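You operate a simulated robot arm through the tools that you are given. There is no shell and no other tool. Be economical: measure what you need, move in short steps, check, and stop when the job is done.

You run a simulated two-armed robot. Do the job below in one go: nothing can be reset, and whatever is moved stays where it is left.

Task
Light the narrow brown board with the navy lamp, knob set to 30.
Fine: push the board up to the end stop, stand the lamp about a hand's length off the board's free end, facing it; hold the lamp while you work its switch and knob. Set down upright: navy lamp.

It is judged by the outcome, as a careful person would: the job done as asked, and still so three seconds after it is handed in. It fails if anything else is knocked over, pushed out of place, dropped, spilled or broken.

Robot
Two 7-joint arms with two-finger parallel grippers on one trunk, on a base that drives. Base frame: it is fixed to the floor where the robot stands at the start and does not move with it; the origin is under the middle of the robot, x ahead of it, y to its left, z up. Readings come in mm, rad, newtons and seconds.
The left shoulder is at the start at [70, 133, 1201], the right one opposite. Places, roughly: end stop [500, 400, 900]; lift deck [500, -1600, 700]; navy lamp knob [500, -700, 1000]; navy lamp switch [500, -600, 1000]; navy tray [500, -1750, 750]; pink box clamp button [400, 600, 900]; pink box lift button [400, 500, 900]; pink box stop button [400, 600, 900]; yellow clamp [600, 100, 1000]. Payload 1.57 kg a hand.
Tool frame (each hand has its own): the origin (TCP) lies between the finger pads and is the grasp point; the fingertips stand 30 mm ahead of it; z points along the fingers, y is the line along which they close. Largest opening 80 mm; finger width 17, thickness 12; the body of the gripper, 40 by 82 mm, starts 80 mm behind the TCP.
Orientation is that of the tool frame in the base frame, as a unit quaternion [w, x, y, z]. With the fingers straight down and closing along the base's y, the tool's x points along the base's -x, its y along +y and its z along -z.

Tools
- The arms move only by the tool send_rows. It takes "left_moves", "right_moves" or both (then of equal length, played together; a hand with none holds still); each is a list of rows, each a list of 7 numbers: the shift along the tool's x, y, z in mm, then the turn, a rotation vector about the tool's x, y, z in rad, then the finger opening in mm, from 0 to 80. In form: [[tx, ty, tz, wx, wy, wz, claw], ...]. A call has 1 to 8 rows; each row shifts and turns the commanded pose from where the row before left it, along the tool's axes as they then stand. A row lasts 0.2 s, in which the tool goes at most 50 mm and 0.15 rad; a call with a longer step from one row to the next is refused whole, and so is a gripper value outside its range. Where a pose cannot be reached the arm comes as near as it can. A force on the tool above 40 N (or 10 N above the force at the start of the call, whichever is more), or a blocked arm, ends the call early, and 0.2 s more pass. Each finger travels about 153 mm/s and halts on what it meets, pressing with about 24 N; the grip force reading is that of the motor and also rises with nothing between the fingers. The clock runs only during rows and for 0.2 s after the last one: add rows that do not move to give the fingers time. The reply holds the time, the measured pose of the TCP, the force on the tool along the base axes, the opening and the grip force, in the units named above and with some noise, with the torque about the TCP (base axes, N m) and any sound that the robot's microphone picked up.
- Cameras (640 x 400 px; columns grow to the right, rows downward): "scene" is now at [142.5, -3.9, 1445.3]; the picture's right is [-0.07, -1.00, 0.00], its down [-0.43, 0.03, -0.90] and it looks along [0.90, -0.06, -0.43] (base axes); focal length 214 px, centre (320, 200). "left" rides on the left gripper at [72, 7, -122] in its tool frame; the picture's right is [-0.09, 1.00, 0.00], its down [-0.84, -0.08, -0.54] and it looks along [-0.54, -0.05, 0.84] (tool axes); focal length 238 px, centre (320, 200). "right" rides on the right gripper at [72, -7, -122] in its tool frame; the picture's right is [0.09, 1.00, 0.00], its down [-0.84, 0.08, -0.54] and it looks along [-0.54, 0.05, 0.84] (tool axes); focal length 238 px, centre (320, 200). There is no depth. A picture from a camera that has moved, and an enlarged one, comes with that camera's place and axes in the base frame and with its lens.
- camera(camera): a new picture of that camera. The clock stands still meanwhile.
- slide_trunk(by): slides the trunk up (or, below 0, down) by that many mm; the arms and the scene camera ride with it, the base frame stays. It gives what a move gives, with no picture.
- roll_base(legs): drives the robot by 1 to 6 legs, each [ahead, left, turn to the left] in mm, mm and rad, along the robot's own axes; the way and the turn of a leg run together, so that a leg with both is an arc; at most 1500 mm and 3.142 rad a leg. The arms and the cameras ride along, it lands a little off, and it stops where it bumps. It gives what a move gives.
- turn_head(pan, tilt): turns the head with the scene camera to pan (to the left, within 1.501 rad either way) and tilt (down, from -0.506 to 1.204), counted from straight ahead of the robot. It gives what a move gives.
- close_up(camera, box): a new picture of the part [left, top, right, bottom] of that camera's present view, enlarged. The clock stands still meanwhile.
- hand_in(): hands the job in; it is judged then, once.

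Work in short steps. Places have to be worked out from the pictures, the camera data and where the tool is seen: move nearer, look again, correct. Check each grasp and each placing, and mend what went wrong. You have 120 turns and 108 pictures in all, those below and enlarged ones among them. Open the grippers and draw the arms clear of the work before you hand the job in, unless the task says otherwise; then end with one line.

The tools are called after "Request:" as a command line: name --argument value ..., lists and objects as JSON in quotes. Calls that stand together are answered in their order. send_rows: Moves the arms, as the interface text tells. Its arguments: {"type":"object","properties":{"left_moves":{"type":"array","items":{"type":"array","items":{"type":"number"}}},"right_moves":{"type":"array","items":{"type":"array","items":{"type":"number"}}}},"required":[]} The other tools are called the same way: slide_trunk (by) slides the trunk up or down; roll_base (legs) drives the base; turn_head (pan, tilt) turns the head that bears the scene camera; camera (camera) takes a picture; close_up (camera, box) takes an enlarged picture of a part of a camera's view; hand_in () hands the job in.

At the start:

```text
time: 0.0
left_eef_pos: [389.5, -13.2, 1326.2]
left_tool_rot: [0.0, 0.0, 1.0, 0.0]
left_force: [0.4, 1.2, 0.3]
left_moment: [0.0, -0.02, -0.02]
left_grip_width: 80.2
left_gripper_force: 0.0
right_eef_pos: [314.8, -411.4, 1277.6]
right_tool_rot: [0.0, 0.0, 1.0, 0.0]
right_force: [-0.3, -0.6, 0.0]
right_moment: [-0.02, 0.0, 0.01]
right_grip_width: 79.9
right_gripper_force: 0.1
trunk travel left (down, up): [-775.0, 165.0]
robot x, y, heading: [-1.4, 0.8, 0.003]
head pan, tilt: [-0.066, 0.449]
```

scene: 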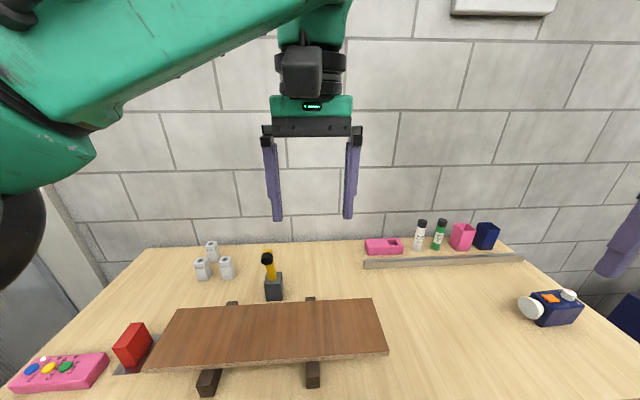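
right: 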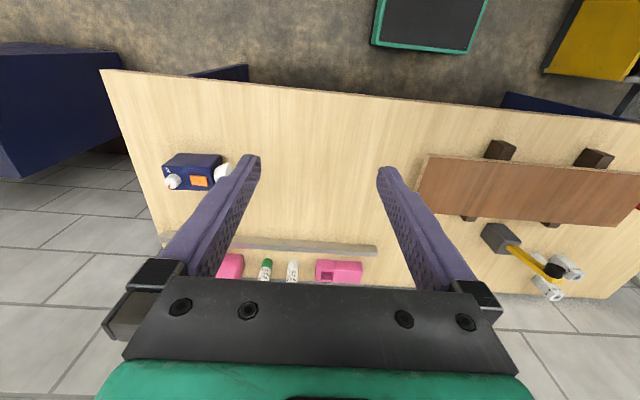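
left: 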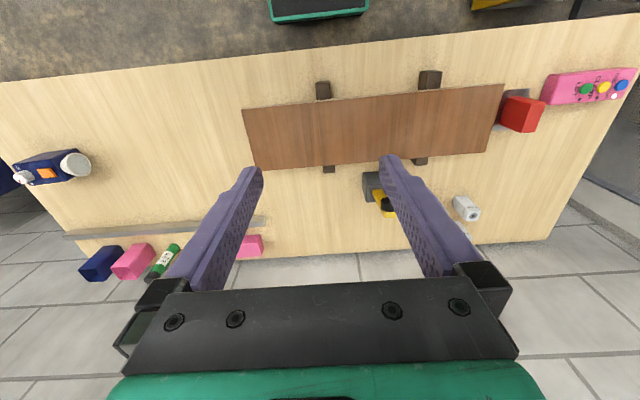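

The board appears to run from about y=-195 to 385, the red end stop is near y≈420, and the lamp is near [523,-720]. I'll take close-ups of the details first.

Request:
close_up --camera "scene" --box '[480, 250, 640, 350]'

Request:
close_up --camera "right" --box '[120, 110, 280, 210]'

Request:
close_up --camera "left" --box '[440, 50, 640, 175]'

Request:
close_up --camera "scene" --box '[100, 280, 260, 380]'

```text
4.00 times, centred on (560, 300) of scene
camera zoom: at [142.5, -3.9, 1445.3], right [-0.07, -1.0, 0.0], down [-0.43, 0.03, -0.9], along [0.9, -0.06, -0.43], focal length 858 px, centre (-640, -200)
```

zoom: 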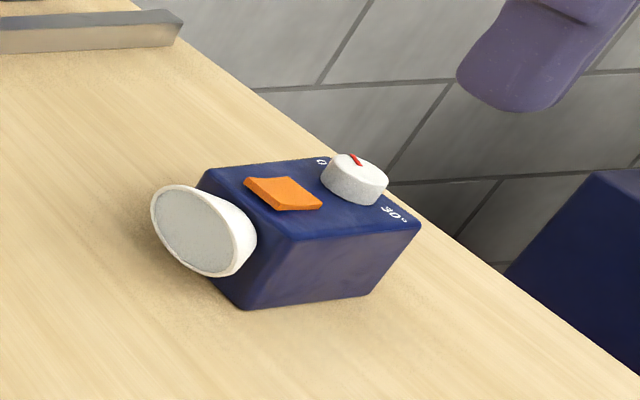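

```text
4.00 times, centred on (200, 160) of right
camera zoom: at [241.8, -418.6, 1400.6], right [-0.09, 1.0, 0.0], down [0.84, 0.08, 0.54], along [0.54, 0.05, -0.84], focal length 953 px, centre (800, 360)
```

zoom: 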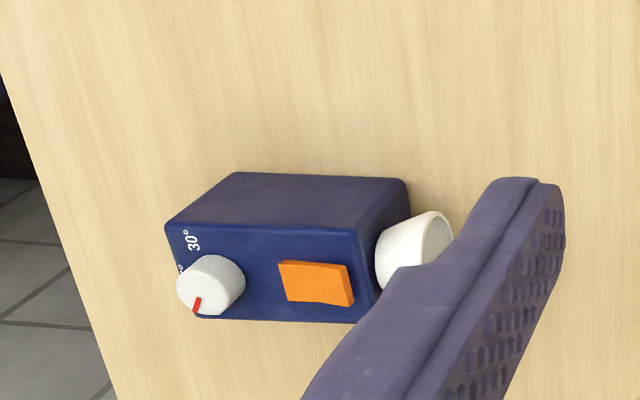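

```text
3.20 times, centred on (540, 112) of left
camera zoom: at [317.3, -7.0, 1447.9], right [0.09, 1.0, 0.0], down [0.84, -0.08, 0.54], along [0.54, -0.05, -0.84], focal length 763 px, centre (-384, 480)
```

zoom: 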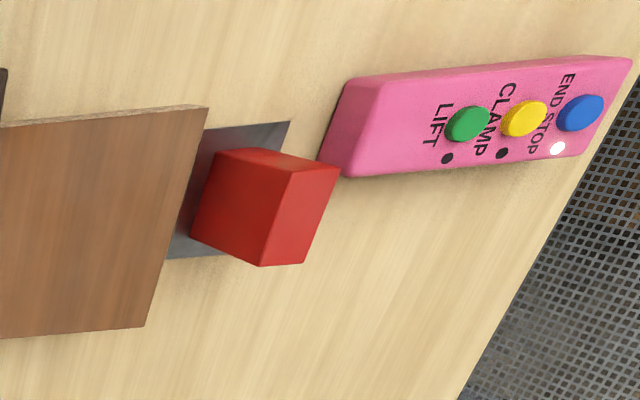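

```text
4.00 times, centred on (180, 330) of scene
camera zoom: at [142.5, -3.9, 1445.3], right [-0.07, -1.0, 0.0], down [-0.43, 0.03, -0.9], along [0.9, -0.06, -0.43], focal length 858 px, centre (880, -320)
```

zoom: 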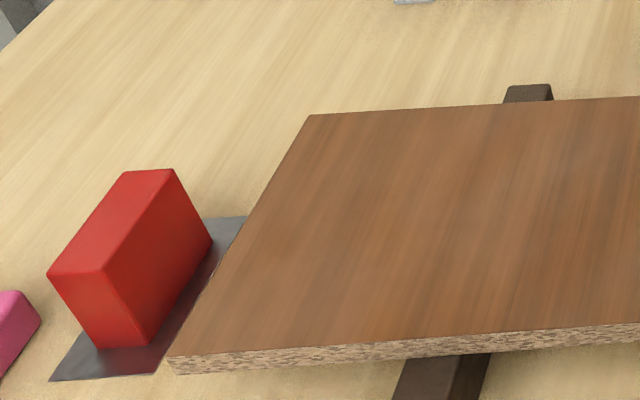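

The stop indicator is lit, so the stop is up, and there's a gap of a few cm between it and the board. I'll drive right about 430 mm so both the free end and the lamp come within reach.

Request:
roll_base --legs '[[0, -430, 0]]'

Request:
turn_head --pan 0.0 --tilt 0.8

Request:
camera --camera "scene"

```text
time: 2.7
left_eef_pos: [391.0, -452.1, 1326.4]
left_tool_rot: [0.0, -0.004, 1.0, -0.001]
left_force: [-0.9, 0.9, -0.4]
left_moment: [-0.02, 0.0, 0.02]
left_grip_width: 80.0
left_gripper_force: 0.1
right_eef_pos: [321.1, -849.9, 1277.8]
right_tool_rot: [0.0, -0.004, 1.0, -0.001]
right_force: [0.5, -0.3, -0.3]
right_moment: [-0.03, 0.01, 0.0]
right_grip_width: 80.0
right_gripper_force: 0.1
trunk travel left (down, up): [-775.0, 165.0]
robot x, y, heading: [1.1, -443.3, 0.012]
head pan, tilt: [-0.066, 0.449]
```

```text
time: 3.5
left_eef_pos: [391.3, -453.4, 1326.2]
left_tool_rot: [0.0, -0.004, 1.0, 0.0]
left_force: [0.6, 1.2, -0.5]
left_moment: [-0.02, -0.01, 0.06]
left_grip_width: 79.9
left_gripper_force: 0.1
right_eef_pos: [320.0, -852.3, 1278.0]
right_tool_rot: [0.0, -0.004, 1.0, 0.001]
right_force: [-0.2, 0.0, 0.9]
right_moment: [0.03, 0.01, -0.01]
right_grip_width: 80.3
right_gripper_force: 0.1
trunk travel left (down, up): [-775.0, 165.0]
robot x, y, heading: [2.0, -440.0, 0.009]
head pan, tilt: [0.0, 0.799]
```

```text
100 pictures are left
camera scene: at [133.2, -440.3, 1414.9], right [0.01, -1.0, 0.0], down [-0.72, -0.01, -0.7], along [0.7, 0.01, -0.72], focal length 214 px, centre (320, 200)
```

scene: 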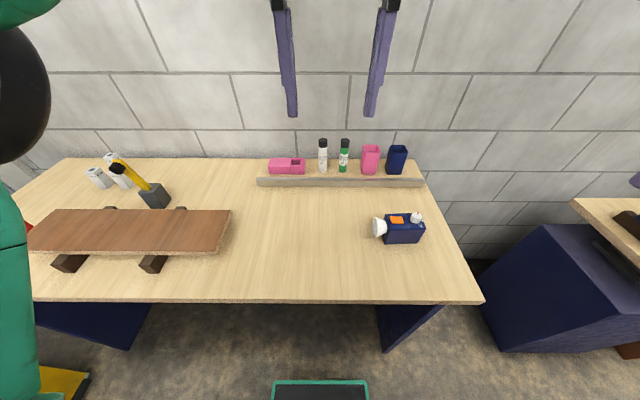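

Comparing the two views puts the board top above z=900 and its free end at y≈-175. I'll bring both hands nearer, left beside the free end and right above the lamp, and look.

Request:
send_rows --left_moves '[[-12, 27, 30, 0, 0, 0, 0], [-12, 27, 30, 0, 0, 0, 0], [-12, 27, 30, 0, 0, 0, 0], [-12, 27, 30, 0, 0, 0, 0], [-12, 27, 30, 0, 0, 0, 0], [-12, 27, 30, 0, 0, 0, 0], [-12, 27, 30, 0, 0, 0, 0]]' --right_moves '[[-14, 23, 14, 0, 0, 0, 80], [-14, 23, 14, 0, 0, 0, 80], [-14, 23, 14, 0, 0, 0, 80], [-14, 23, 14, 0, 0, 0, 80], [-14, 23, 14, 0, 0, 0, 80], [-14, 23, 14, 0, 0, 0, 80], [-14, 23, 14, 0, 0, 0, 80]]'

Request:
camera --camera "left"

Request:
camera --camera "right"

```text
time: 5.1
left_eef_pos: [474.0, -260.5, 1117.2]
left_tool_rot: [0.001, -0.004, 1.0, -0.001]
left_force: [-0.2, 0.7, 0.7]
left_moment: [-0.01, 0.04, 0.05]
left_grip_width: 0.1
left_gripper_force: 21.0
right_eef_pos: [419.1, -687.2, 1178.5]
right_tool_rot: [-0.002, -0.005, 1.0, 0.0]
right_force: [0.8, -0.8, 0.0]
right_moment: [-0.01, 0.05, 0.0]
right_grip_width: 80.0
right_gripper_force: 0.0
trunk travel left (down, up): [-775.0, 165.0]
robot x, y, heading: [1.7, -440.9, 0.014]
head pan, tilt: [0.0, 0.799]
```

```text
99 pictures are left
camera left: at [402.8, -254.6, 1238.0], right [0.08, 1.0, 0.0], down [0.84, -0.07, 0.54], along [0.54, -0.05, -0.84], focal length 238 px, centre (320, 200)
```

left: 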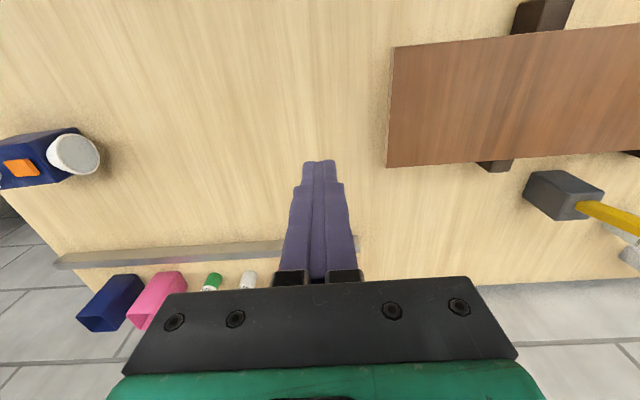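

```text
98 pictures are left
camera right: at [346.3, -694.1, 1301.9], right [-0.1, 0.99, 0.0], down [0.84, 0.09, 0.54], along [0.54, 0.05, -0.84], focal length 238 px, centre (320, 200)
```

right: 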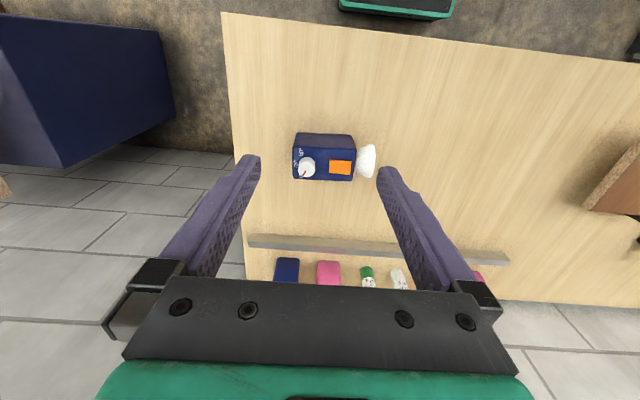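

The free end is at y≈-174, x 405–552, with the top at z≈935. I'll lower the closed left fingers beside the end, centred on its width.

Request:
send_rows --left_moves '[[0, 5, 45, 0, 0, 0, 0], [0, 5, 45, 0, 0, 0, 0], [0, 5, 45, 0, 0, 0, 0], [0, 5, 47, 0, 0, 0, 0], [0, 10, 0, 0, 0, 0, 0]]'

Request:
camera --camera "left"

Request:
turn_head --pan 0.75 --tilt 0.65

Request:
camera --camera "scene"

```text
time: 6.3
left_eef_pos: [473.3, -234.6, 932.9]
left_tool_rot: [0.0, -0.004, 1.0, 0.0]
left_force: [0.3, -0.4, -0.4]
left_moment: [0.01, 0.0, 0.01]
left_grip_width: 0.0
left_gripper_force: 21.6
right_eef_pos: [416.8, -689.2, 1179.6]
right_tool_rot: [0.001, -0.005, 1.0, 0.0]
right_force: [-0.5, 0.8, -0.7]
right_moment: [0.0, -0.03, -0.04]
right_grip_width: 80.1
right_gripper_force: 0.0
trunk travel left (down, up): [-775.0, 165.0]
robot x, y, heading: [3.7, -441.6, 0.004]
head pan, tilt: [0.0, 0.799]
```

```text
97 pictures are left
camera left: at [400.7, -227.6, 1054.8], right [0.08, 1.0, 0.0], down [0.84, -0.07, 0.54], along [0.54, -0.05, -0.84], focal length 238 px, centre (320, 200)
```

left: 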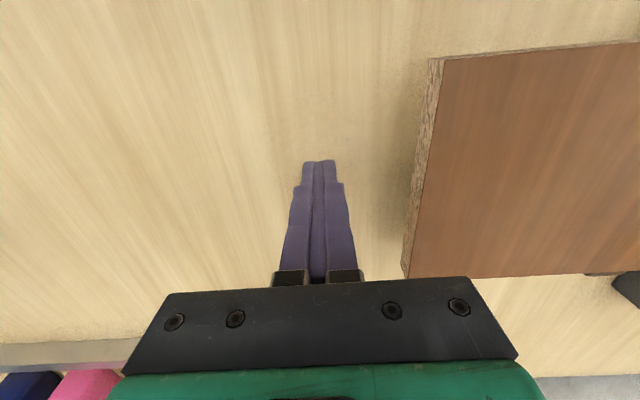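

```text
time: 7.4
left_eef_pos: [474.2, -234.3, 933.0]
left_tool_rot: [0.0, -0.005, 1.0, 0.0]
left_force: [-0.1, 0.1, 0.5]
left_moment: [0.03, 0.01, 0.0]
left_grip_width: 0.0
left_gripper_force: 21.6
right_eef_pos: [418.6, -689.2, 1178.8]
right_tool_rot: [0.0, -0.004, 1.0, -0.001]
right_force: [0.1, -0.2, -0.6]
right_moment: [0.01, 0.02, 0.01]
right_grip_width: 80.0
right_gripper_force: 0.1
trunk travel left (down, up): [-775.0, 165.0]
robot x, y, heading: [-2.1, -445.4, 0.005]
head pan, tilt: [0.75, 0.649]
```

```text
96 pictures are left
camera scene: at [115.6, -380.6, 1427.4], right [0.69, -0.73, 0.0], down [-0.44, -0.42, -0.8], along [0.58, 0.55, -0.6], focal length 214 px, centre (320, 200)
```

scene: 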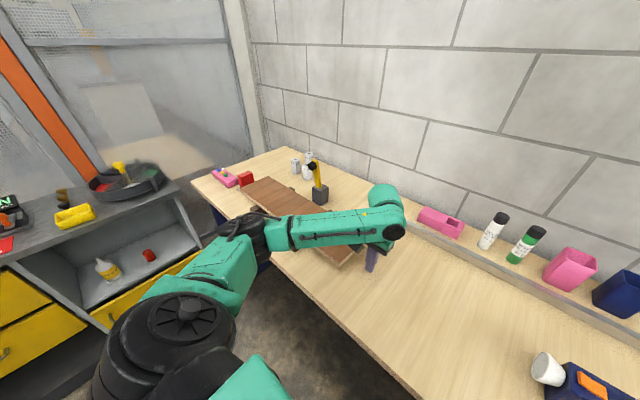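

The board spans z 918–935 and the fingertips are at about z=903, so the height suits pushing. I'll approach, then push slowly in +y.

Request:
send_rows --left_moves '[[-6, 15, 0, 0, 0, 0, 0], [0, 15, 0, 0, 0, 0, 0], [0, 10, 0, 0, 0, 0, 0], [0, 5, 0, 0, 0, 0, 0], [0, 5, 0, 0, 0, 0, 0], [0, 5, 0, 0, 0, 0, 0], [0, 5, 0, 0, 0, 0, 0], [0, 5, 0, 0, 0, 0, 0]]'

Request:
camera --camera "left"

Request:
close_up --camera "scene" --box '[190, 150, 350, 250]'

```text
time: 9.2
left_eef_pos: [479.1, -168.1, 934.5]
left_tool_rot: [0.0, -0.005, 1.0, 0.0]
left_force: [1.3, -4.4, -0.4]
left_moment: [0.03, 0.03, -0.04]
left_grip_width: 0.0
left_gripper_force: 21.5
right_eef_pos: [417.2, -689.8, 1179.1]
right_tool_rot: [0.0, -0.005, 1.0, 0.0]
right_force: [0.2, -0.3, -0.4]
right_moment: [-0.05, -0.05, -0.01]
right_grip_width: 80.3
right_gripper_force: 0.0
trunk travel left (down, up): [-775.0, 165.0]
robot x, y, heading: [4.8, -443.4, 0.01]
head pan, tilt: [0.75, 0.649]
```

```text
95 pictures are left
camera left: at [407.3, -162.8, 1056.3], right [0.08, 1.0, 0.0], down [0.84, -0.07, 0.54], along [0.54, -0.05, -0.84], focal length 238 px, centre (320, 200)
```

left: 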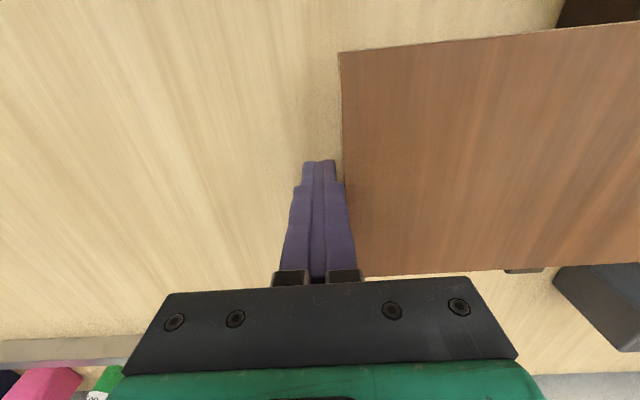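

```text
4.00 times, centred on (270, 200) of scene
camera zoom: at [115.6, -381.3, 1427.5], right [0.69, -0.73, 0.0], down [-0.44, -0.42, -0.8], along [0.58, 0.55, -0.6], focal length 858 px, centre (520, 200)
```

zoom: 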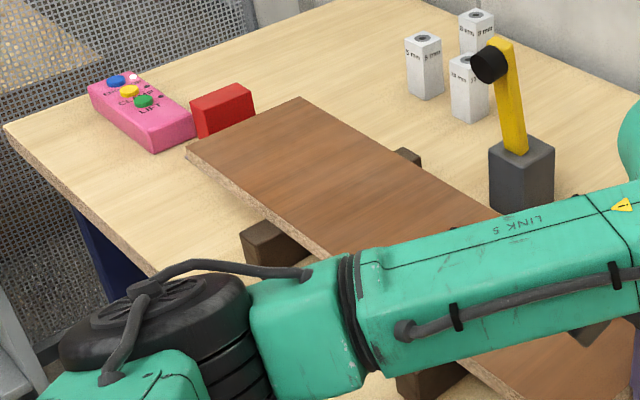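

Force is a steady 4.4 N of friction and the board is sliding. I'll keep pushing in short steps until the force rises at the stop.

Request:
send_rows --left_moves '[[0, 4, 0, 0, 0, 0, 0], [0, 4, 0, 0, 0, 0, 0], [0, 4, 0, 0, 0, 0, 0], [0, 0, 0, 0, 0, 0, 0]]'

Request:
close_up --camera "scene" --box '[220, 160, 284, 200]'

```text
time: 10.2
left_eef_pos: [479.0, -156.7, 932.6]
left_tool_rot: [0.0, -0.005, 1.0, 0.0]
left_force: [0.4, -4.3, 0.9]
left_moment: [0.05, 0.03, 0.0]
left_grip_width: 0.1
left_gripper_force: 21.3
right_eef_pos: [418.0, -690.6, 1179.6]
right_tool_rot: [0.0, -0.004, 1.0, 0.0]
right_force: [0.2, -0.3, -0.1]
right_moment: [0.0, -0.01, -0.01]
right_grip_width: 79.8
right_gripper_force: 0.0
trunk travel left (down, up): [-775.0, 165.0]
robot x, y, heading: [3.2, -444.3, 0.005]
head pan, tilt: [0.75, 0.649]
```

```text
10.00 times, centred on (252, 180) of scene
camera zoom: at [115.5, -381.6, 1427.5], right [0.69, -0.73, 0.0], down [-0.44, -0.42, -0.8], along [0.58, 0.55, -0.6], focal length 2145 px, centre (1000, 400)
```

zoom: 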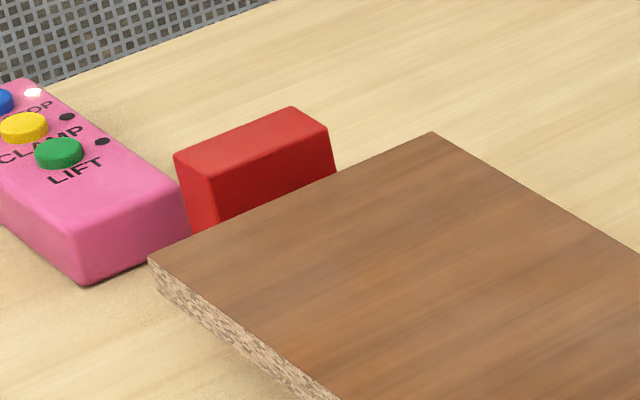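

Still sliding with no spike. I'll keep going in 3 mm steps.

Request:
send_rows --left_moves '[[0, 3, 0, 0, 0, 0, 0], [0, 3, 0, 0, 0, 0, 0], [0, 3, 0, 0, 0, 0, 0], [0, 0, 0, 0, 0, 0, 0]]'

Request:
close_up --camera "scene" --box '[220, 160, 284, 200]'

```text
time: 11.2
left_eef_pos: [478.4, -147.6, 934.0]
left_tool_rot: [0.0, -0.004, 1.0, -0.001]
left_force: [0.5, -3.7, -0.2]
left_moment: [0.0, -0.03, -0.02]
left_grip_width: 0.0
left_gripper_force: 21.2
right_eef_pos: [416.6, -691.0, 1178.5]
right_tool_rot: [0.0, -0.004, 1.0, -0.001]
right_force: [0.4, -0.5, 0.7]
right_moment: [0.01, 0.02, -0.04]
right_grip_width: 80.2
right_gripper_force: 0.0
trunk travel left (down, up): [-775.0, 165.0]
robot x, y, heading: [6.2, -445.3, 0.007]
head pan, tilt: [0.75, 0.649]
```

```text
10.00 times, centred on (252, 180) of scene
camera zoom: at [115.5, -381.7, 1427.4], right [0.69, -0.73, 0.0], down [-0.44, -0.42, -0.8], along [0.58, 0.55, -0.6], focal length 2145 px, centre (1000, 400)
```

zoom: 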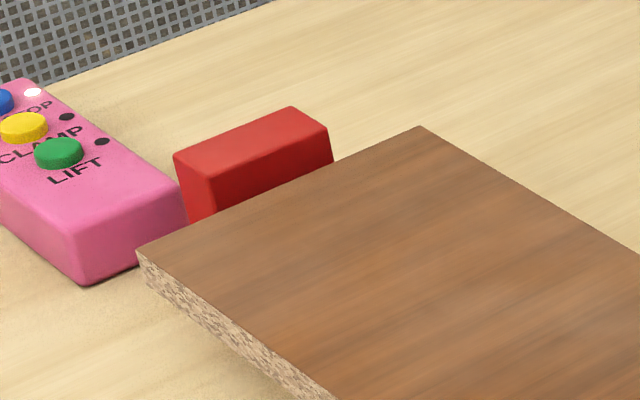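

Request:
send_rows --left_moves '[[0, 3, 0, 0, 0, 0, 0], [0, 3, 0, 0, 0, 0, 0], [0, 3, 0, 0, 0, 0, 0], [0, 3, 0, 0, 0, 0, 0], [0, 0, 0, 0, 0, 0, 0]]'

Request:
camera --camera "left"

Request:
close_up --camera "scene" --box '[200, 150, 360, 250]'

```text
time: 12.4
left_eef_pos: [478.1, -136.2, 935.1]
left_tool_rot: [0.0, -0.004, 1.0, -0.001]
left_force: [0.8, -3.6, -0.8]
left_moment: [0.03, 0.03, -0.04]
left_grip_width: 0.0
left_gripper_force: 21.7
right_eef_pos: [418.8, -690.4, 1179.0]
right_tool_rot: [0.0, -0.005, 1.0, 0.0]
right_force: [-0.7, 0.3, 0.1]
right_moment: [0.01, 0.0, -0.02]
right_grip_width: 80.1
right_gripper_force: 0.0
trunk travel left (down, up): [-775.0, 165.0]
robot x, y, heading: [1.3, -441.3, 0.003]
head pan, tilt: [0.75, 0.649]
```

```text
91 pictures are left
camera left: at [406.0, -130.9, 1056.2], right [0.08, 1.0, 0.0], down [0.84, -0.07, 0.54], along [0.54, -0.04, -0.84], focal length 238 px, centre (320, 200)
```

left: 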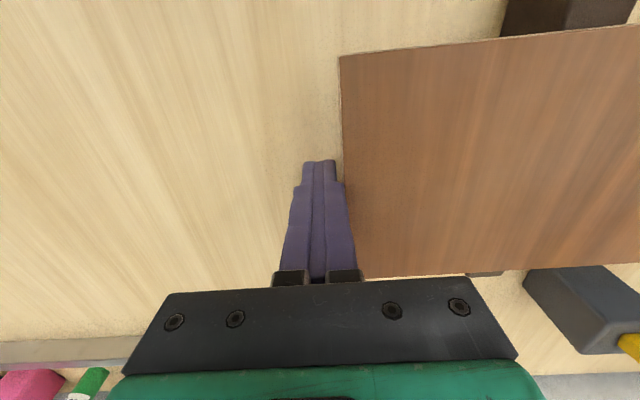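

```text
4.00 times, centred on (280, 200) of scene
camera zoom: at [115.6, -381.8, 1427.5], right [0.69, -0.73, 0.0], down [-0.44, -0.42, -0.8], along [0.58, 0.55, -0.6], focal length 858 px, centre (480, 200)
```

zoom: 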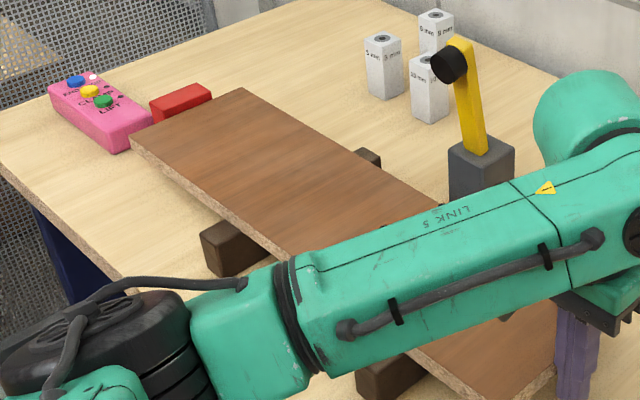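

No contact yet and clearances are fine, with the bearer still about 80 mm from the fingers. Pushing on.

Request:
send_rows --left_moves '[[0, 3, 0, 0, 0, 0, 0], [0, 3, 0, 0, 0, 0, 0], [0, 3, 0, 0, 0, 0, 0], [0, 3, 0, 0, 0, 0, 0], [0, 0, 0, 0, 0, 0, 0]]'

Request:
close_up --camera "scene" --box '[220, 160, 284, 200]'

```text
time: 13.6
left_eef_pos: [479.6, -135.8, 936.3]
left_tool_rot: [0.002, 0.004, 1.0, -0.01]
left_force: [1.2, -27.8, 2.2]
left_moment: [0.21, 0.24, 0.19]
left_grip_width: 0.1
left_gripper_force: 21.0
right_eef_pos: [414.8, -693.4, 1178.3]
right_tool_rot: [0.001, -0.003, 1.0, 0.002]
right_force: [0.7, 0.7, -0.1]
right_moment: [-0.07, -0.03, 0.03]
right_grip_width: 80.0
right_gripper_force: 0.1
trunk travel left (down, up): [-775.0, 165.0]
robot x, y, heading: [1.9, -446.6, 0.006]
head pan, tilt: [0.75, 0.649]
stopped in row 5 (left hand): the force on the tool passed its limit (the readings are from after the stop); the commanded pose is now the measured one
```

```text
10.00 times, centred on (252, 180) of scene
camera zoom: at [113.3, -385.2, 1428.1], right [0.69, -0.73, 0.0], down [-0.44, -0.41, -0.8], along [0.58, 0.55, -0.6], focal length 2145 px, centre (1000, 400)
```

zoom: 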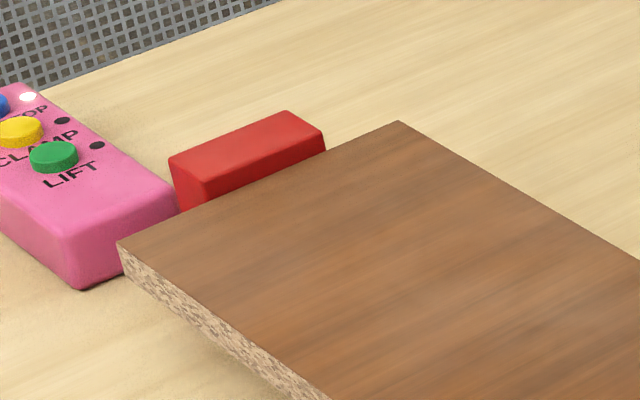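

The force jumped to 28 N with no advance, so the board is against the stop and its free end is at y≈-124. I'll back the left hand off, lift it clear, and lower the right hand over the lamp for a look.

Request:
send_rows --left_moves '[[0, -10, 0, 0, 0, 0, 0], [0, -25, 0, 0, 0, 0, 0], [0, -25, 0, 0, 0, 0, 0], [0, 0, -45, 0, 0, 0, 0], [0, 20, -45, 0, 0, 0, 0], [0, 40, -25, 0, 0, 0, 0], [0, 40, -25, 0, 0, 0, 0], [0, 40, -25, 0, 0, 0, 0]]' --right_moves '[[0, 0, 0, 0, 0, 0, 80], [0, 0, 0, 0, 0, 0, 80], [-10, 0, 10, 0, 0, 0, 80], [-10, 0, 10, 0, 0, 0, 80], [0, 0, 20, 0, 0, 0, 80], [0, 0, 20, 0, 0, 0, 80], [0, 0, 20, 0, 0, 0, 80], [0, 0, 0, 0, 0, 0, 80]]'

Request:
camera --camera "left"

Request:
camera --camera "right"

```text
time: 15.4
left_eef_pos: [478.5, -45.5, 1098.0]
left_tool_rot: [-0.001, 0.0, 1.0, -0.006]
left_force: [-0.6, -0.4, -0.1]
left_moment: [0.0, -0.03, -0.02]
left_grip_width: 0.0
left_gripper_force: 21.7
right_eef_pos: [434.5, -690.6, 1098.3]
right_tool_rot: [0.001, -0.003, 1.0, 0.0]
right_force: [-0.3, 0.4, 0.4]
right_moment: [0.01, -0.01, -0.01]
right_grip_width: 80.1
right_gripper_force: 0.0
trunk travel left (down, up): [-775.0, 165.0]
robot x, y, heading: [0.9, -441.8, 0.007]
head pan, tilt: [0.75, 0.649]
```

```text
88 pictures are left
camera left: at [406.3, -37.7, 1220.8], right [0.09, 1.0, -0.01], down [0.84, -0.07, 0.54], along [0.54, -0.06, -0.84], focal length 238 px, centre (320, 200)
```

left: 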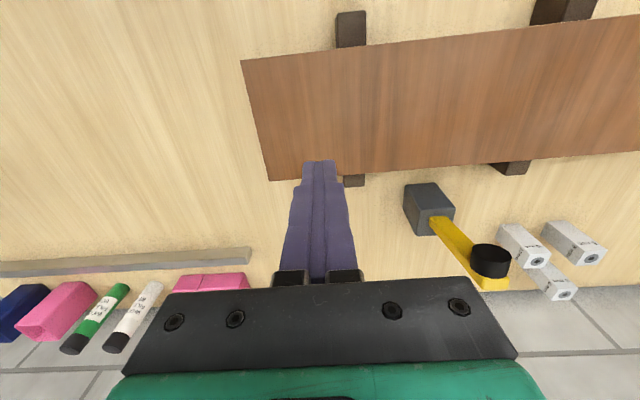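

```text
87 pictures are left
camera right: at [361.6, -698.0, 1221.9], right [-0.1, 0.99, 0.0], down [0.84, 0.08, 0.54], along [0.54, 0.05, -0.84], focal length 238 px, centre (320, 200)
```

right: 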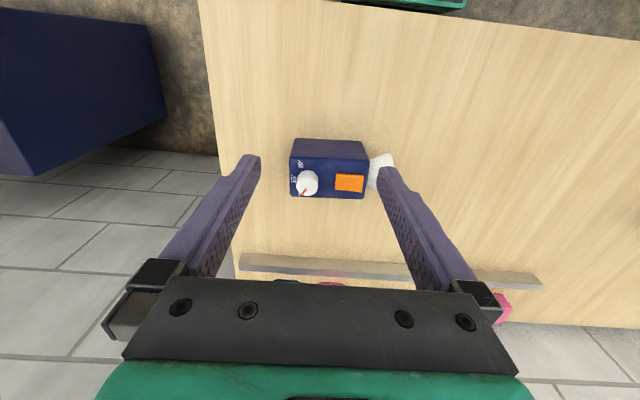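

The free end now sits straight at y≈-124, centred on x≈481. Next I'll enlarge the lamp.

Request:
close_up --camera "right" --box '[276, 120, 404, 200]'

Request:
turn_head --pan -0.4 --tilt 0.7

Request:
camera --camera "scene"

```text
5.00 times, centred on (340, 160) of right
camera zoom: at [361.6, -698.0, 1221.9], right [-0.1, 0.99, 0.0], down [0.84, 0.08, 0.54], along [0.54, 0.05, -0.84], focal length 1192 px, centre (220, 400)
```

zoom: 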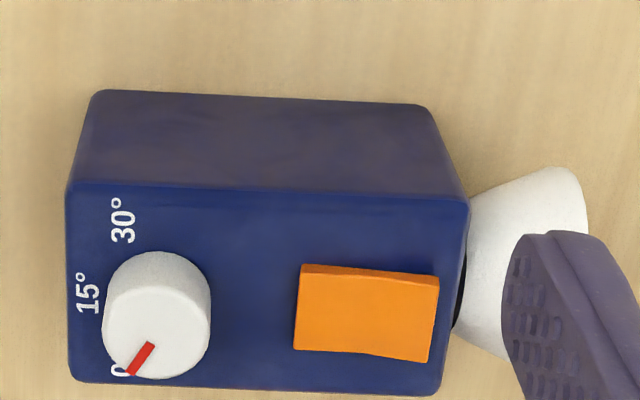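

```text
time: 16.8
left_eef_pos: [479.8, -46.3, 1098.3]
left_tool_rot: [-0.002, 0.0, 1.0, -0.004]
left_force: [1.1, 0.2, -0.2]
left_moment: [0.01, -0.04, -0.04]
left_grip_width: 0.0
left_gripper_force: 20.8
right_eef_pos: [434.6, -690.1, 1099.0]
right_tool_rot: [0.0, -0.004, 1.0, 0.0]
right_force: [-0.2, 0.4, -0.4]
right_moment: [0.02, -0.02, -0.01]
right_grip_width: 79.9
right_gripper_force: 0.0
trunk travel left (down, up): [-775.0, 165.0]
robot x, y, heading: [2.6, -441.0, 0.009]
head pan, tilt: [-0.4, 0.7]
```

```text
85 pictures are left
camera scene: at [131.1, -473.3, 1423.1], right [-0.38, -0.92, 0.0], down [-0.6, 0.25, -0.76], along [0.71, -0.29, -0.64], focal length 214 px, centre (320, 200)
```

scene: 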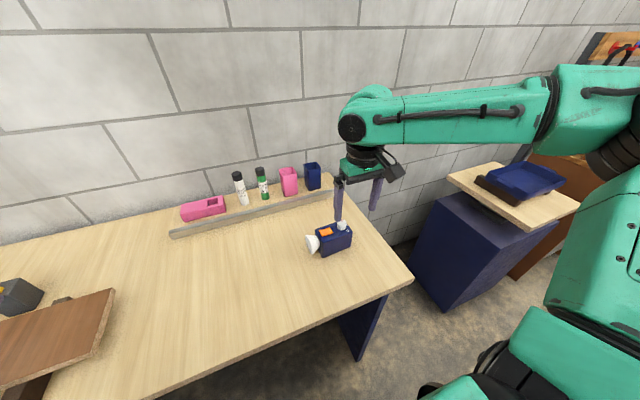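

Lamp body is roughly x 487–551, y -725…-617, z 845–920, with the lens front at y≈-580. The knob is near [518,-701] and points to 0; 30 lies clockwise from it. I'll hold the lamp with the right hand from behind, tilted, closing along x so the top stays free, and start by turning that hand about its axis.

Request:
send_rows --right_moves '[[0, 0, 0, 0, 0, 0.15, 80], [0, 0, 0, 0, 0, 0.15, 80], [0, 0, 0, 0, 0, 0.15, 80], [0, 0, 0, 0, 0, 0.15, 80], [0, 0, 0, 0, 0, 0.15, 80], [0, 0, 0, 0, 0, 0.15, 80], [0, 0, 0, 0, 0, 0.15, 80], [0, 0, 0, 0, 0, 0.15, 80]]'

Request:
send_rows --right_moves '[[0, 0, 0, 0, 0, 0.13, 80], [0, 0, 0, 0, 0, 0.12, 80], [0, 0, 0, 0, 0, 0.12, 80], [-25, 25, 0, 0, 0, 0, 80], [-25, 25, 0, 0, 0, 0, 80], [-25, 25, 0, 0, 0, 0, 80]]'

```text
time: 18.6
left_eef_pos: [479.2, -46.9, 1098.7]
left_tool_rot: [-0.001, -0.001, 1.0, -0.006]
left_force: [-0.2, -0.7, 0.8]
left_moment: [0.02, 0.0, 0.01]
left_grip_width: 0.1
left_gripper_force: 21.0
right_eef_pos: [436.9, -691.1, 1098.7]
right_tool_rot: [0.0, 0.563, 0.826, 0.0]
right_force: [-0.7, -1.2, -0.3]
right_moment: [-0.01, -0.01, -0.03]
right_grip_width: 80.0
right_gripper_force: 0.2
trunk travel left (down, up): [-775.0, 165.0]
robot x, y, heading: [1.9, -445.1, 0.004]
head pan, tilt: [-0.4, 0.7]
```

```text
time: 20.0
left_eef_pos: [478.5, -47.0, 1097.6]
left_tool_rot: [-0.001, 0.001, 1.0, -0.005]
left_force: [-0.6, -0.7, -0.8]
left_moment: [-0.01, 0.01, 0.0]
left_grip_width: 0.0
left_gripper_force: 21.8
right_eef_pos: [512.4, -763.6, 1097.4]
right_tool_rot: [0.0, 0.704, 0.71, 0.0]
right_force: [0.1, 0.9, 0.6]
right_moment: [0.0, 0.02, 0.01]
right_grip_width: 79.9
right_gripper_force: 0.0
trunk travel left (down, up): [-775.0, 165.0]
robot x, y, heading: [2.7, -443.0, 0.007]
head pan, tilt: [-0.4, 0.7]
```

The hand now closes along x. Next I'll tilt it about 1 rad so the fingers point toward +y and down.

Request:
send_rows --right_moves '[[0, 0, 0, 0, 0.14, 0, 80], [0, 0, 0, 0, 0.14, 0, 80], [0, 0, 0, 0, 0.14, 0, 80], [0, 0, 0, 0, 0.14, 0, 80], [0, 0, 0, 0, 0.14, 0, 80], [0, 0, 0, 0, 0.14, 0, 80], [0, 0, 0, 0, 0.14, 0, 80]]'

Request:
camera --camera "right"

Request:
camera --camera "scene"

```text
time: 21.6
left_eef_pos: [477.8, -47.4, 1098.6]
left_tool_rot: [-0.001, 0.0, 1.0, -0.004]
left_force: [-0.2, -0.2, 0.3]
left_moment: [-0.02, -0.04, -0.03]
left_grip_width: 0.6
left_gripper_force: 21.1
right_eef_pos: [504.4, -761.5, 1102.8]
right_tool_rot: [-0.333, 0.622, 0.626, 0.333]
right_force: [0.2, -0.4, -0.8]
right_moment: [-0.03, -0.05, -0.03]
right_grip_width: 80.3
right_gripper_force: 0.1
right hand out of reach, approached as far as the arm can: row 7
trunk travel left (down, up): [-775.0, 165.0]
robot x, y, heading: [2.5, -443.6, 0.004]
head pan, tilt: [-0.4, 0.7]
```

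```text
84 pictures are left
camera right: at [495.8, -823.0, 1231.0], right [1.0, 0.06, 0.08], down [0.08, -0.92, -0.39], along [0.05, 0.4, -0.92], focal length 238 px, centre (320, 200)
```

right: 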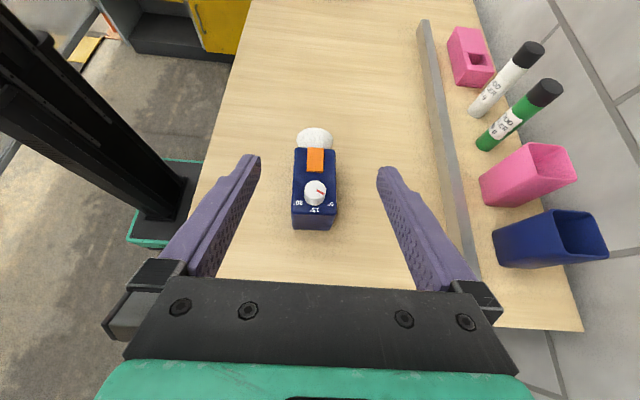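

```text
83 pictures are left
camera scene: at [130.6, -474.4, 1423.1], right [-0.38, -0.92, 0.0], down [-0.59, 0.25, -0.76], along [0.71, -0.29, -0.64], focal length 214 px, centre (320, 200)
```

scene: 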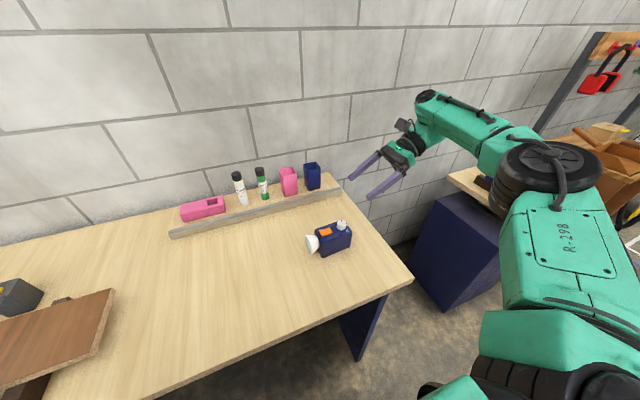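

The pose is nearly reached but sits at the arm's limit. I'll roll the base 150 mm right to ease it, then look again.

Request:
roll_base --legs '[[0, -150, 0]]'

Request:
camera --camera "right"

```text
time: 22.9
left_eef_pos: [480.6, -192.8, 1097.3]
left_tool_rot: [-0.002, 0.0, 1.0, -0.006]
left_force: [0.2, 0.9, 0.5]
left_moment: [-0.04, -0.01, 0.02]
left_grip_width: 0.1
left_gripper_force: 20.9
right_eef_pos: [504.2, -906.1, 1104.0]
right_tool_rot: [-0.333, 0.622, 0.627, 0.33]
right_force: [-0.1, 0.7, 0.0]
right_moment: [0.01, -0.02, -0.02]
right_grip_width: 80.0
right_gripper_force: 0.0
trunk travel left (down, up): [-775.0, 165.0]
robot x, y, heading: [1.1, -588.9, 0.006]
head pan, tilt: [-0.4, 0.7]
```

```text
82 pictures are left
camera right: at [497.0, -967.1, 1232.1], right [1.0, 0.06, 0.08], down [0.08, -0.92, -0.39], along [0.05, 0.39, -0.92], focal length 238 px, centre (320, 200)
```

right: 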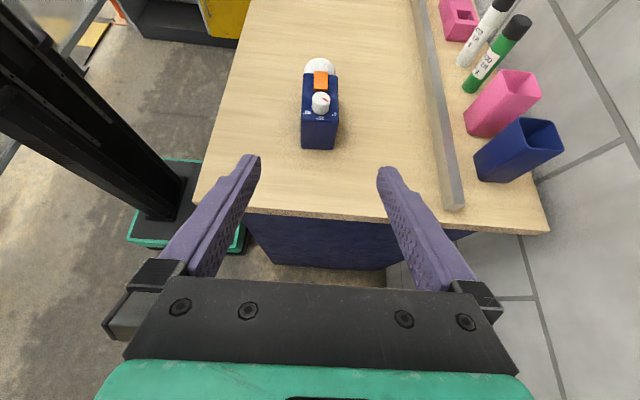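

Request:
close_up --camera "right" --box '[272, 50, 368, 160]'

```text
3.64 times, centred on (320, 105) of right
camera zoom: at [497.0, -967.1, 1232.1], right [1.0, 0.06, 0.08], down [0.08, -0.92, -0.39], along [0.05, 0.39, -0.92], focal length 867 px, centre (320, 546)
```

zoom: 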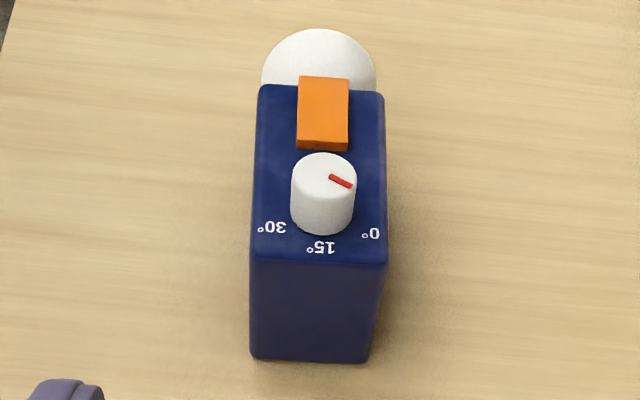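

The camera estimates of the lamp differ by about 20 mm, so I'll close in behind it and measure from near. The path ends at TCP ≈[513,-790,900].

Request:
send_rows --right_moves '[[-17, 1.5, 35, 0, 0, 0, 80], [-17, 1.5, 35, 0, 0, 0, 80], [-17, 1.5, 35, 0, 0, 0, 80], [-17, 1.5, 35, 0, 0, 0, 80], [-17, 1.5, 35, 0, 0, 0, 80], [-17, 1.5, 30, 0, 0, 0, 80]]'

Request:
camera --camera "right"

Request:
camera --camera "scene"

```text
time: 24.4
left_eef_pos: [479.4, -194.7, 1099.6]
left_tool_rot: [0.0, 0.0, 1.0, -0.005]
left_force: [0.0, -0.3, -0.4]
left_moment: [-0.01, -0.02, -0.01]
left_grip_width: 0.0
left_gripper_force: 21.1
right_eef_pos: [441.2, -785.8, 955.0]
right_tool_rot: [-0.331, 0.623, 0.627, 0.33]
right_force: [0.1, -0.3, -1.0]
right_moment: [0.0, -0.03, -0.02]
right_grip_width: 80.1
right_gripper_force: 0.0
right hand out of reach, approached as far as the arm can: row 1, 2, 3, 4, 5, 6
trunk travel left (down, up): [-775.0, 165.0]
robot x, y, heading: [3.7, -590.6, 0.006]
head pan, tilt: [-0.4, 0.7]
```

```text
80 pictures are left
camera right: at [433.8, -846.2, 1084.0], right [1.0, 0.06, 0.08], down [0.08, -0.92, -0.39], along [0.05, 0.39, -0.92], focal length 238 px, centre (320, 200)
```

right: 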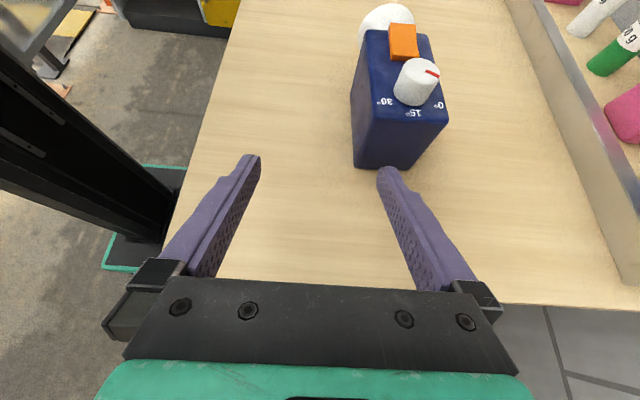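

```text
79 pictures are left
camera scene: at [131.7, -621.2, 1423.1], right [-0.38, -0.92, 0.0], down [-0.59, 0.25, -0.76], along [0.71, -0.29, -0.64], focal length 214 px, centre (320, 200)
```

scene: 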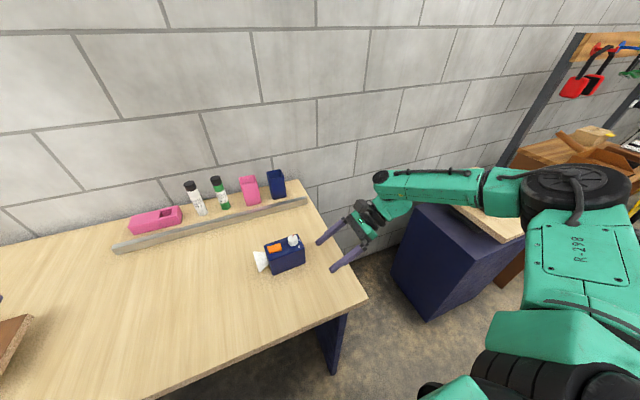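

The arm stops short at x≈441, z≈955. I'll raise the hand slightly, then move the base forward and the trunk down so the reach is comfortable.

Request:
send_rows --right_moves '[[20, 0, -35, 0, 0, 0, 80], [20, 0, -35, 0, 0, 0, 80], [20, 0, -35, 0, 0, 0, 80]]' --left_moves '[[0, -15, -40, 0, 0, 0, 0], [0, -15, -40, 0, 0, 0, 0], [0, -15, -40, 0, 0, 0, 0]]'

Request:
roll_base --legs '[[80, 0, 0]]'

Request:
slide_trunk --by -100

```text
time: 25.1
left_eef_pos: [481.0, -241.8, 1220.3]
left_tool_rot: [-0.001, -0.001, 1.0, -0.004]
left_force: [-0.4, -0.1, 0.2]
left_moment: [0.05, -0.03, -0.01]
left_grip_width: 0.1
left_gripper_force: 21.2
right_eef_pos: [442.4, -841.3, 1063.8]
right_tool_rot: [-0.334, 0.621, 0.627, 0.331]
right_force: [0.2, -0.3, -0.7]
right_moment: [0.01, 0.02, 0.01]
right_grip_width: 79.9
right_gripper_force: 0.2
trunk travel left (down, up): [-775.0, 165.0]
robot x, y, heading: [2.7, -588.9, 0.005]
head pan, tilt: [-0.4, 0.7]
```

```text
time: 26.2
left_eef_pos: [557.9, -240.0, 1221.4]
left_tool_rot: [0.0, 0.0, 1.0, -0.006]
left_force: [-0.1, 1.0, 0.0]
left_moment: [0.0, 0.0, 0.02]
left_grip_width: 0.1
left_gripper_force: 21.0
right_eef_pos: [519.4, -840.1, 1066.8]
right_tool_rot: [-0.331, 0.622, 0.627, 0.333]
right_force: [-0.3, 0.0, -0.2]
right_moment: [0.0, -0.01, -0.01]
right_grip_width: 80.0
right_gripper_force: 0.1
trunk travel left (down, up): [-775.0, 165.0]
robot x, y, heading: [81.6, -588.7, 0.004]
head pan, tilt: [-0.4, 0.7]
```

```text
time: 27.5
left_eef_pos: [560.2, -239.8, 1118.7]
left_tool_rot: [0.0, 0.0, 1.0, -0.005]
left_force: [0.1, -0.3, -0.2]
left_moment: [0.0, -0.03, 0.05]
left_grip_width: 0.5
left_gripper_force: 21.6
right_eef_pos: [522.8, -838.6, 962.7]
right_tool_rot: [-0.332, 0.623, 0.626, 0.332]
right_force: [0.2, -0.5, 0.0]
right_moment: [0.01, -0.01, 0.03]
right_grip_width: 79.9
right_gripper_force: 0.1
trunk travel left (down, up): [-675.0, 265.0]
robot x, y, heading: [81.5, -588.6, 0.006]
head pan, tilt: [-0.4, 0.7]
```

Now there's room. I'll step down behind the lamp and look.

Request:
send_rows --right_moves '[[-6, -3, 26, 0, 0, 0, 80], [-6, -3, 26, 0, 0, 0, 80], [-6, -4, 25, 0, 0, 0, 80]]'

Request:
camera --camera "right"

```text
time: 28.3
left_eef_pos: [561.4, -239.5, 1119.0]
left_tool_rot: [-0.001, 0.0, 1.0, -0.005]
left_force: [-0.9, 0.3, -0.1]
left_moment: [0.03, 0.0, -0.02]
left_grip_width: 0.1
left_gripper_force: 21.6
right_eef_pos: [512.7, -785.1, 906.4]
right_tool_rot: [-0.333, 0.622, 0.626, 0.332]
right_force: [0.2, -0.3, 0.7]
right_moment: [0.03, -0.03, -0.01]
right_grip_width: 79.7
right_gripper_force: 0.1
trunk travel left (down, up): [-675.0, 265.0]
robot x, y, heading: [79.1, -586.6, 0.006]
head pan, tilt: [-0.4, 0.7]
```

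```text
78 pictures are left
camera right: at [505.3, -847.1, 1034.9], right [1.0, 0.06, 0.08], down [0.08, -0.92, -0.39], along [0.05, 0.4, -0.92], focal length 238 px, centre (320, 200)
```

right: 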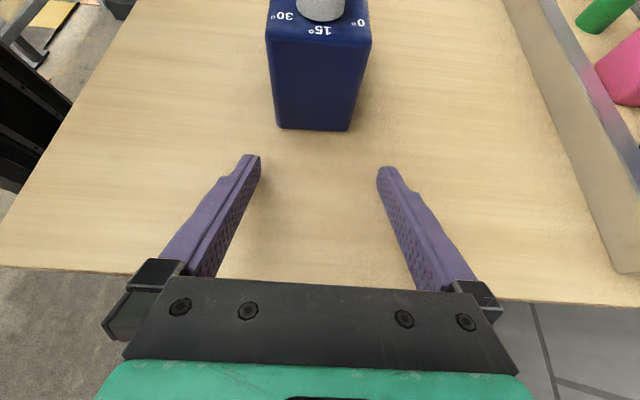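

From near, the lamp's back face is at y≈-689 and its centre at x≈503.5, so I'm 9 mm off in x. I'll correct that and advance until the tips are just short of the lamp.

Request:
send_rows --right_moves '[[10, -4.5, 23, 0, 0, 0, 80], [10, -4.5, 23, 0, 0, 0, 80], [0, 0, 0, 0, 0, 0, 80]]'

Request:
camera --camera "right"

```text
time: 29.0
left_eef_pos: [560.8, -245.9, 1120.9]
left_tool_rot: [-0.001, 0.003, 1.0, -0.003]
left_force: [-0.1, -0.4, 0.0]
left_moment: [0.01, 0.04, 0.01]
left_grip_width: 0.0
left_gripper_force: 20.8
right_eef_pos: [509.0, -746.5, 904.6]
right_tool_rot: [-0.325, 0.624, 0.623, 0.342]
right_force: [0.7, -2.9, 7.5]
right_moment: [-0.43, 0.1, 0.02]
right_grip_width: 79.6
right_gripper_force: 0.1
trunk travel left (down, up): [-675.0, 265.0]
robot x, y, heading: [81.8, -591.0, -0.001]
head pan, tilt: [-0.4, 0.7]
stopped in row 3 (right hand): the force on the tool passed its limit (the readings are from after the stop); the commanded pose is now the measured one
```

```text
77 pictures are left
camera right: at [497.1, -808.9, 1033.1], right [0.99, 0.04, 0.1], down [0.07, -0.92, -0.39], along [0.07, 0.4, -0.91], focal length 238 px, centre (320, 200)
```

right: 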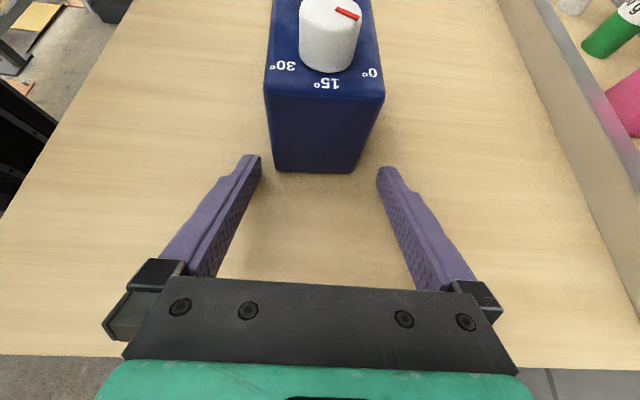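

Something stopped the hand, with an upward force behind the fingers. I'll look before moving.

Request:
turn_head --pan -0.7 --tilt 0.8

Request:
camera --camera "scene"

Request:
close_up --camera "scene" --box '[220, 100, 460, 250]'

```text
time: 29.8
left_eef_pos: [559.7, -245.3, 1121.5]
left_tool_rot: [0.0, 0.001, 1.0, -0.004]
left_force: [-0.6, -0.5, 0.6]
left_moment: [-0.01, 0.0, -0.01]
left_grip_width: 0.0
left_gripper_force: 21.5
right_eef_pos: [506.5, -744.9, 904.6]
right_tool_rot: [-0.326, 0.622, 0.625, 0.34]
right_force: [3.0, -17.6, 33.1]
right_moment: [0.29, 1.26, 0.42]
right_grip_width: 76.6
right_gripper_force: 0.0
trunk travel left (down, up): [-675.0, 265.0]
robot x, y, heading: [81.5, -592.6, 0.005]
head pan, tilt: [-0.7, 0.799]
```

```text
76 pictures are left
camera scene: at [191.3, -644.2, 1315.3], right [-0.64, -0.77, 0.0], down [-0.55, 0.46, -0.7], along [0.54, -0.45, -0.72], focal length 214 px, centre (320, 200)
```

scene: 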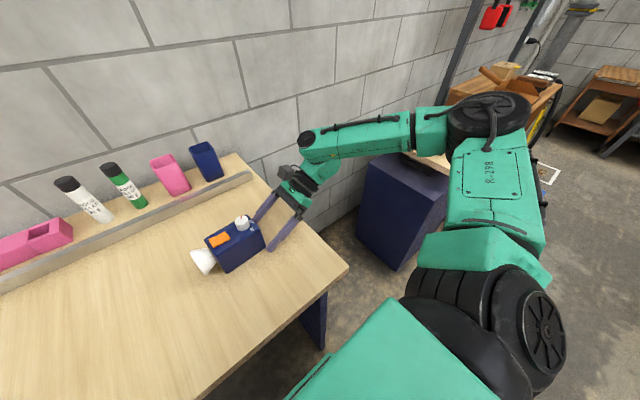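

```text
2.67 times, centred on (340, 175) of scene
camera zoom: at [191.3, -644.2, 1315.3], right [-0.64, -0.77, 0.0], down [-0.55, 0.46, -0.7], along [0.54, -0.45, -0.72], focal length 572 px, centre (267, 267)
```

zoom: 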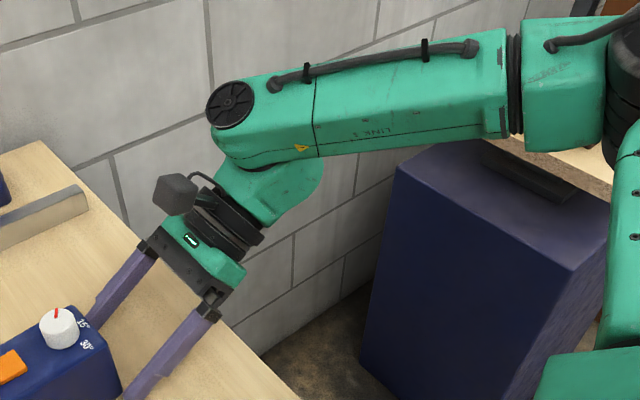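

The near fingertip is pressing on the table, so the surface is really at z≈881. Redoing the geometry with that makes every view agree: lamp body x 475–533, y -721…-626, z 881–950. I'll lift off the table, straighten, and re-look.

Request:
send_rows --right_moves '[[15, 0, -10, 0, 0, 0, 80], [22, 0, -24, 0.022, 0, 0, 80], [0, -4, 0, 0, 0, 0, 80]]'

Request:
camera --camera "right"

```text
time: 30.6
left_eef_pos: [563.1, -242.3, 1118.4]
left_tool_rot: [-0.001, 0.002, 1.0, -0.005]
left_force: [0.2, 0.8, 0.1]
left_moment: [0.01, 0.03, -0.03]
left_grip_width: 0.1
left_gripper_force: 21.2
right_eef_pos: [503.2, -750.3, 949.2]
right_tool_rot: [-0.334, 0.62, 0.627, 0.331]
right_force: [-0.5, -0.3, 0.0]
right_moment: [0.03, 0.01, 0.0]
right_grip_width: 80.3
right_gripper_force: 0.0
trunk travel left (down, up): [-675.0, 265.0]
robot x, y, heading: [82.5, -592.3, -0.001]
head pan, tilt: [-0.7, 0.799]
```

```text
74 pictures are left
camera right: at [496.1, -812.7, 1079.8], right [0.99, 0.06, 0.08], down [0.09, -0.92, -0.39], along [0.05, 0.4, -0.92], focal length 238 px, centre (320, 200)
```

right: 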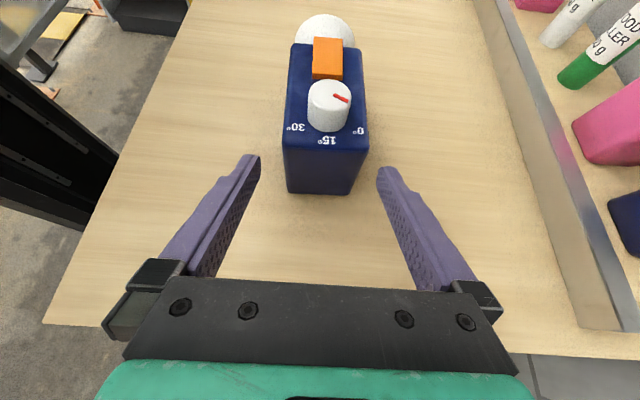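

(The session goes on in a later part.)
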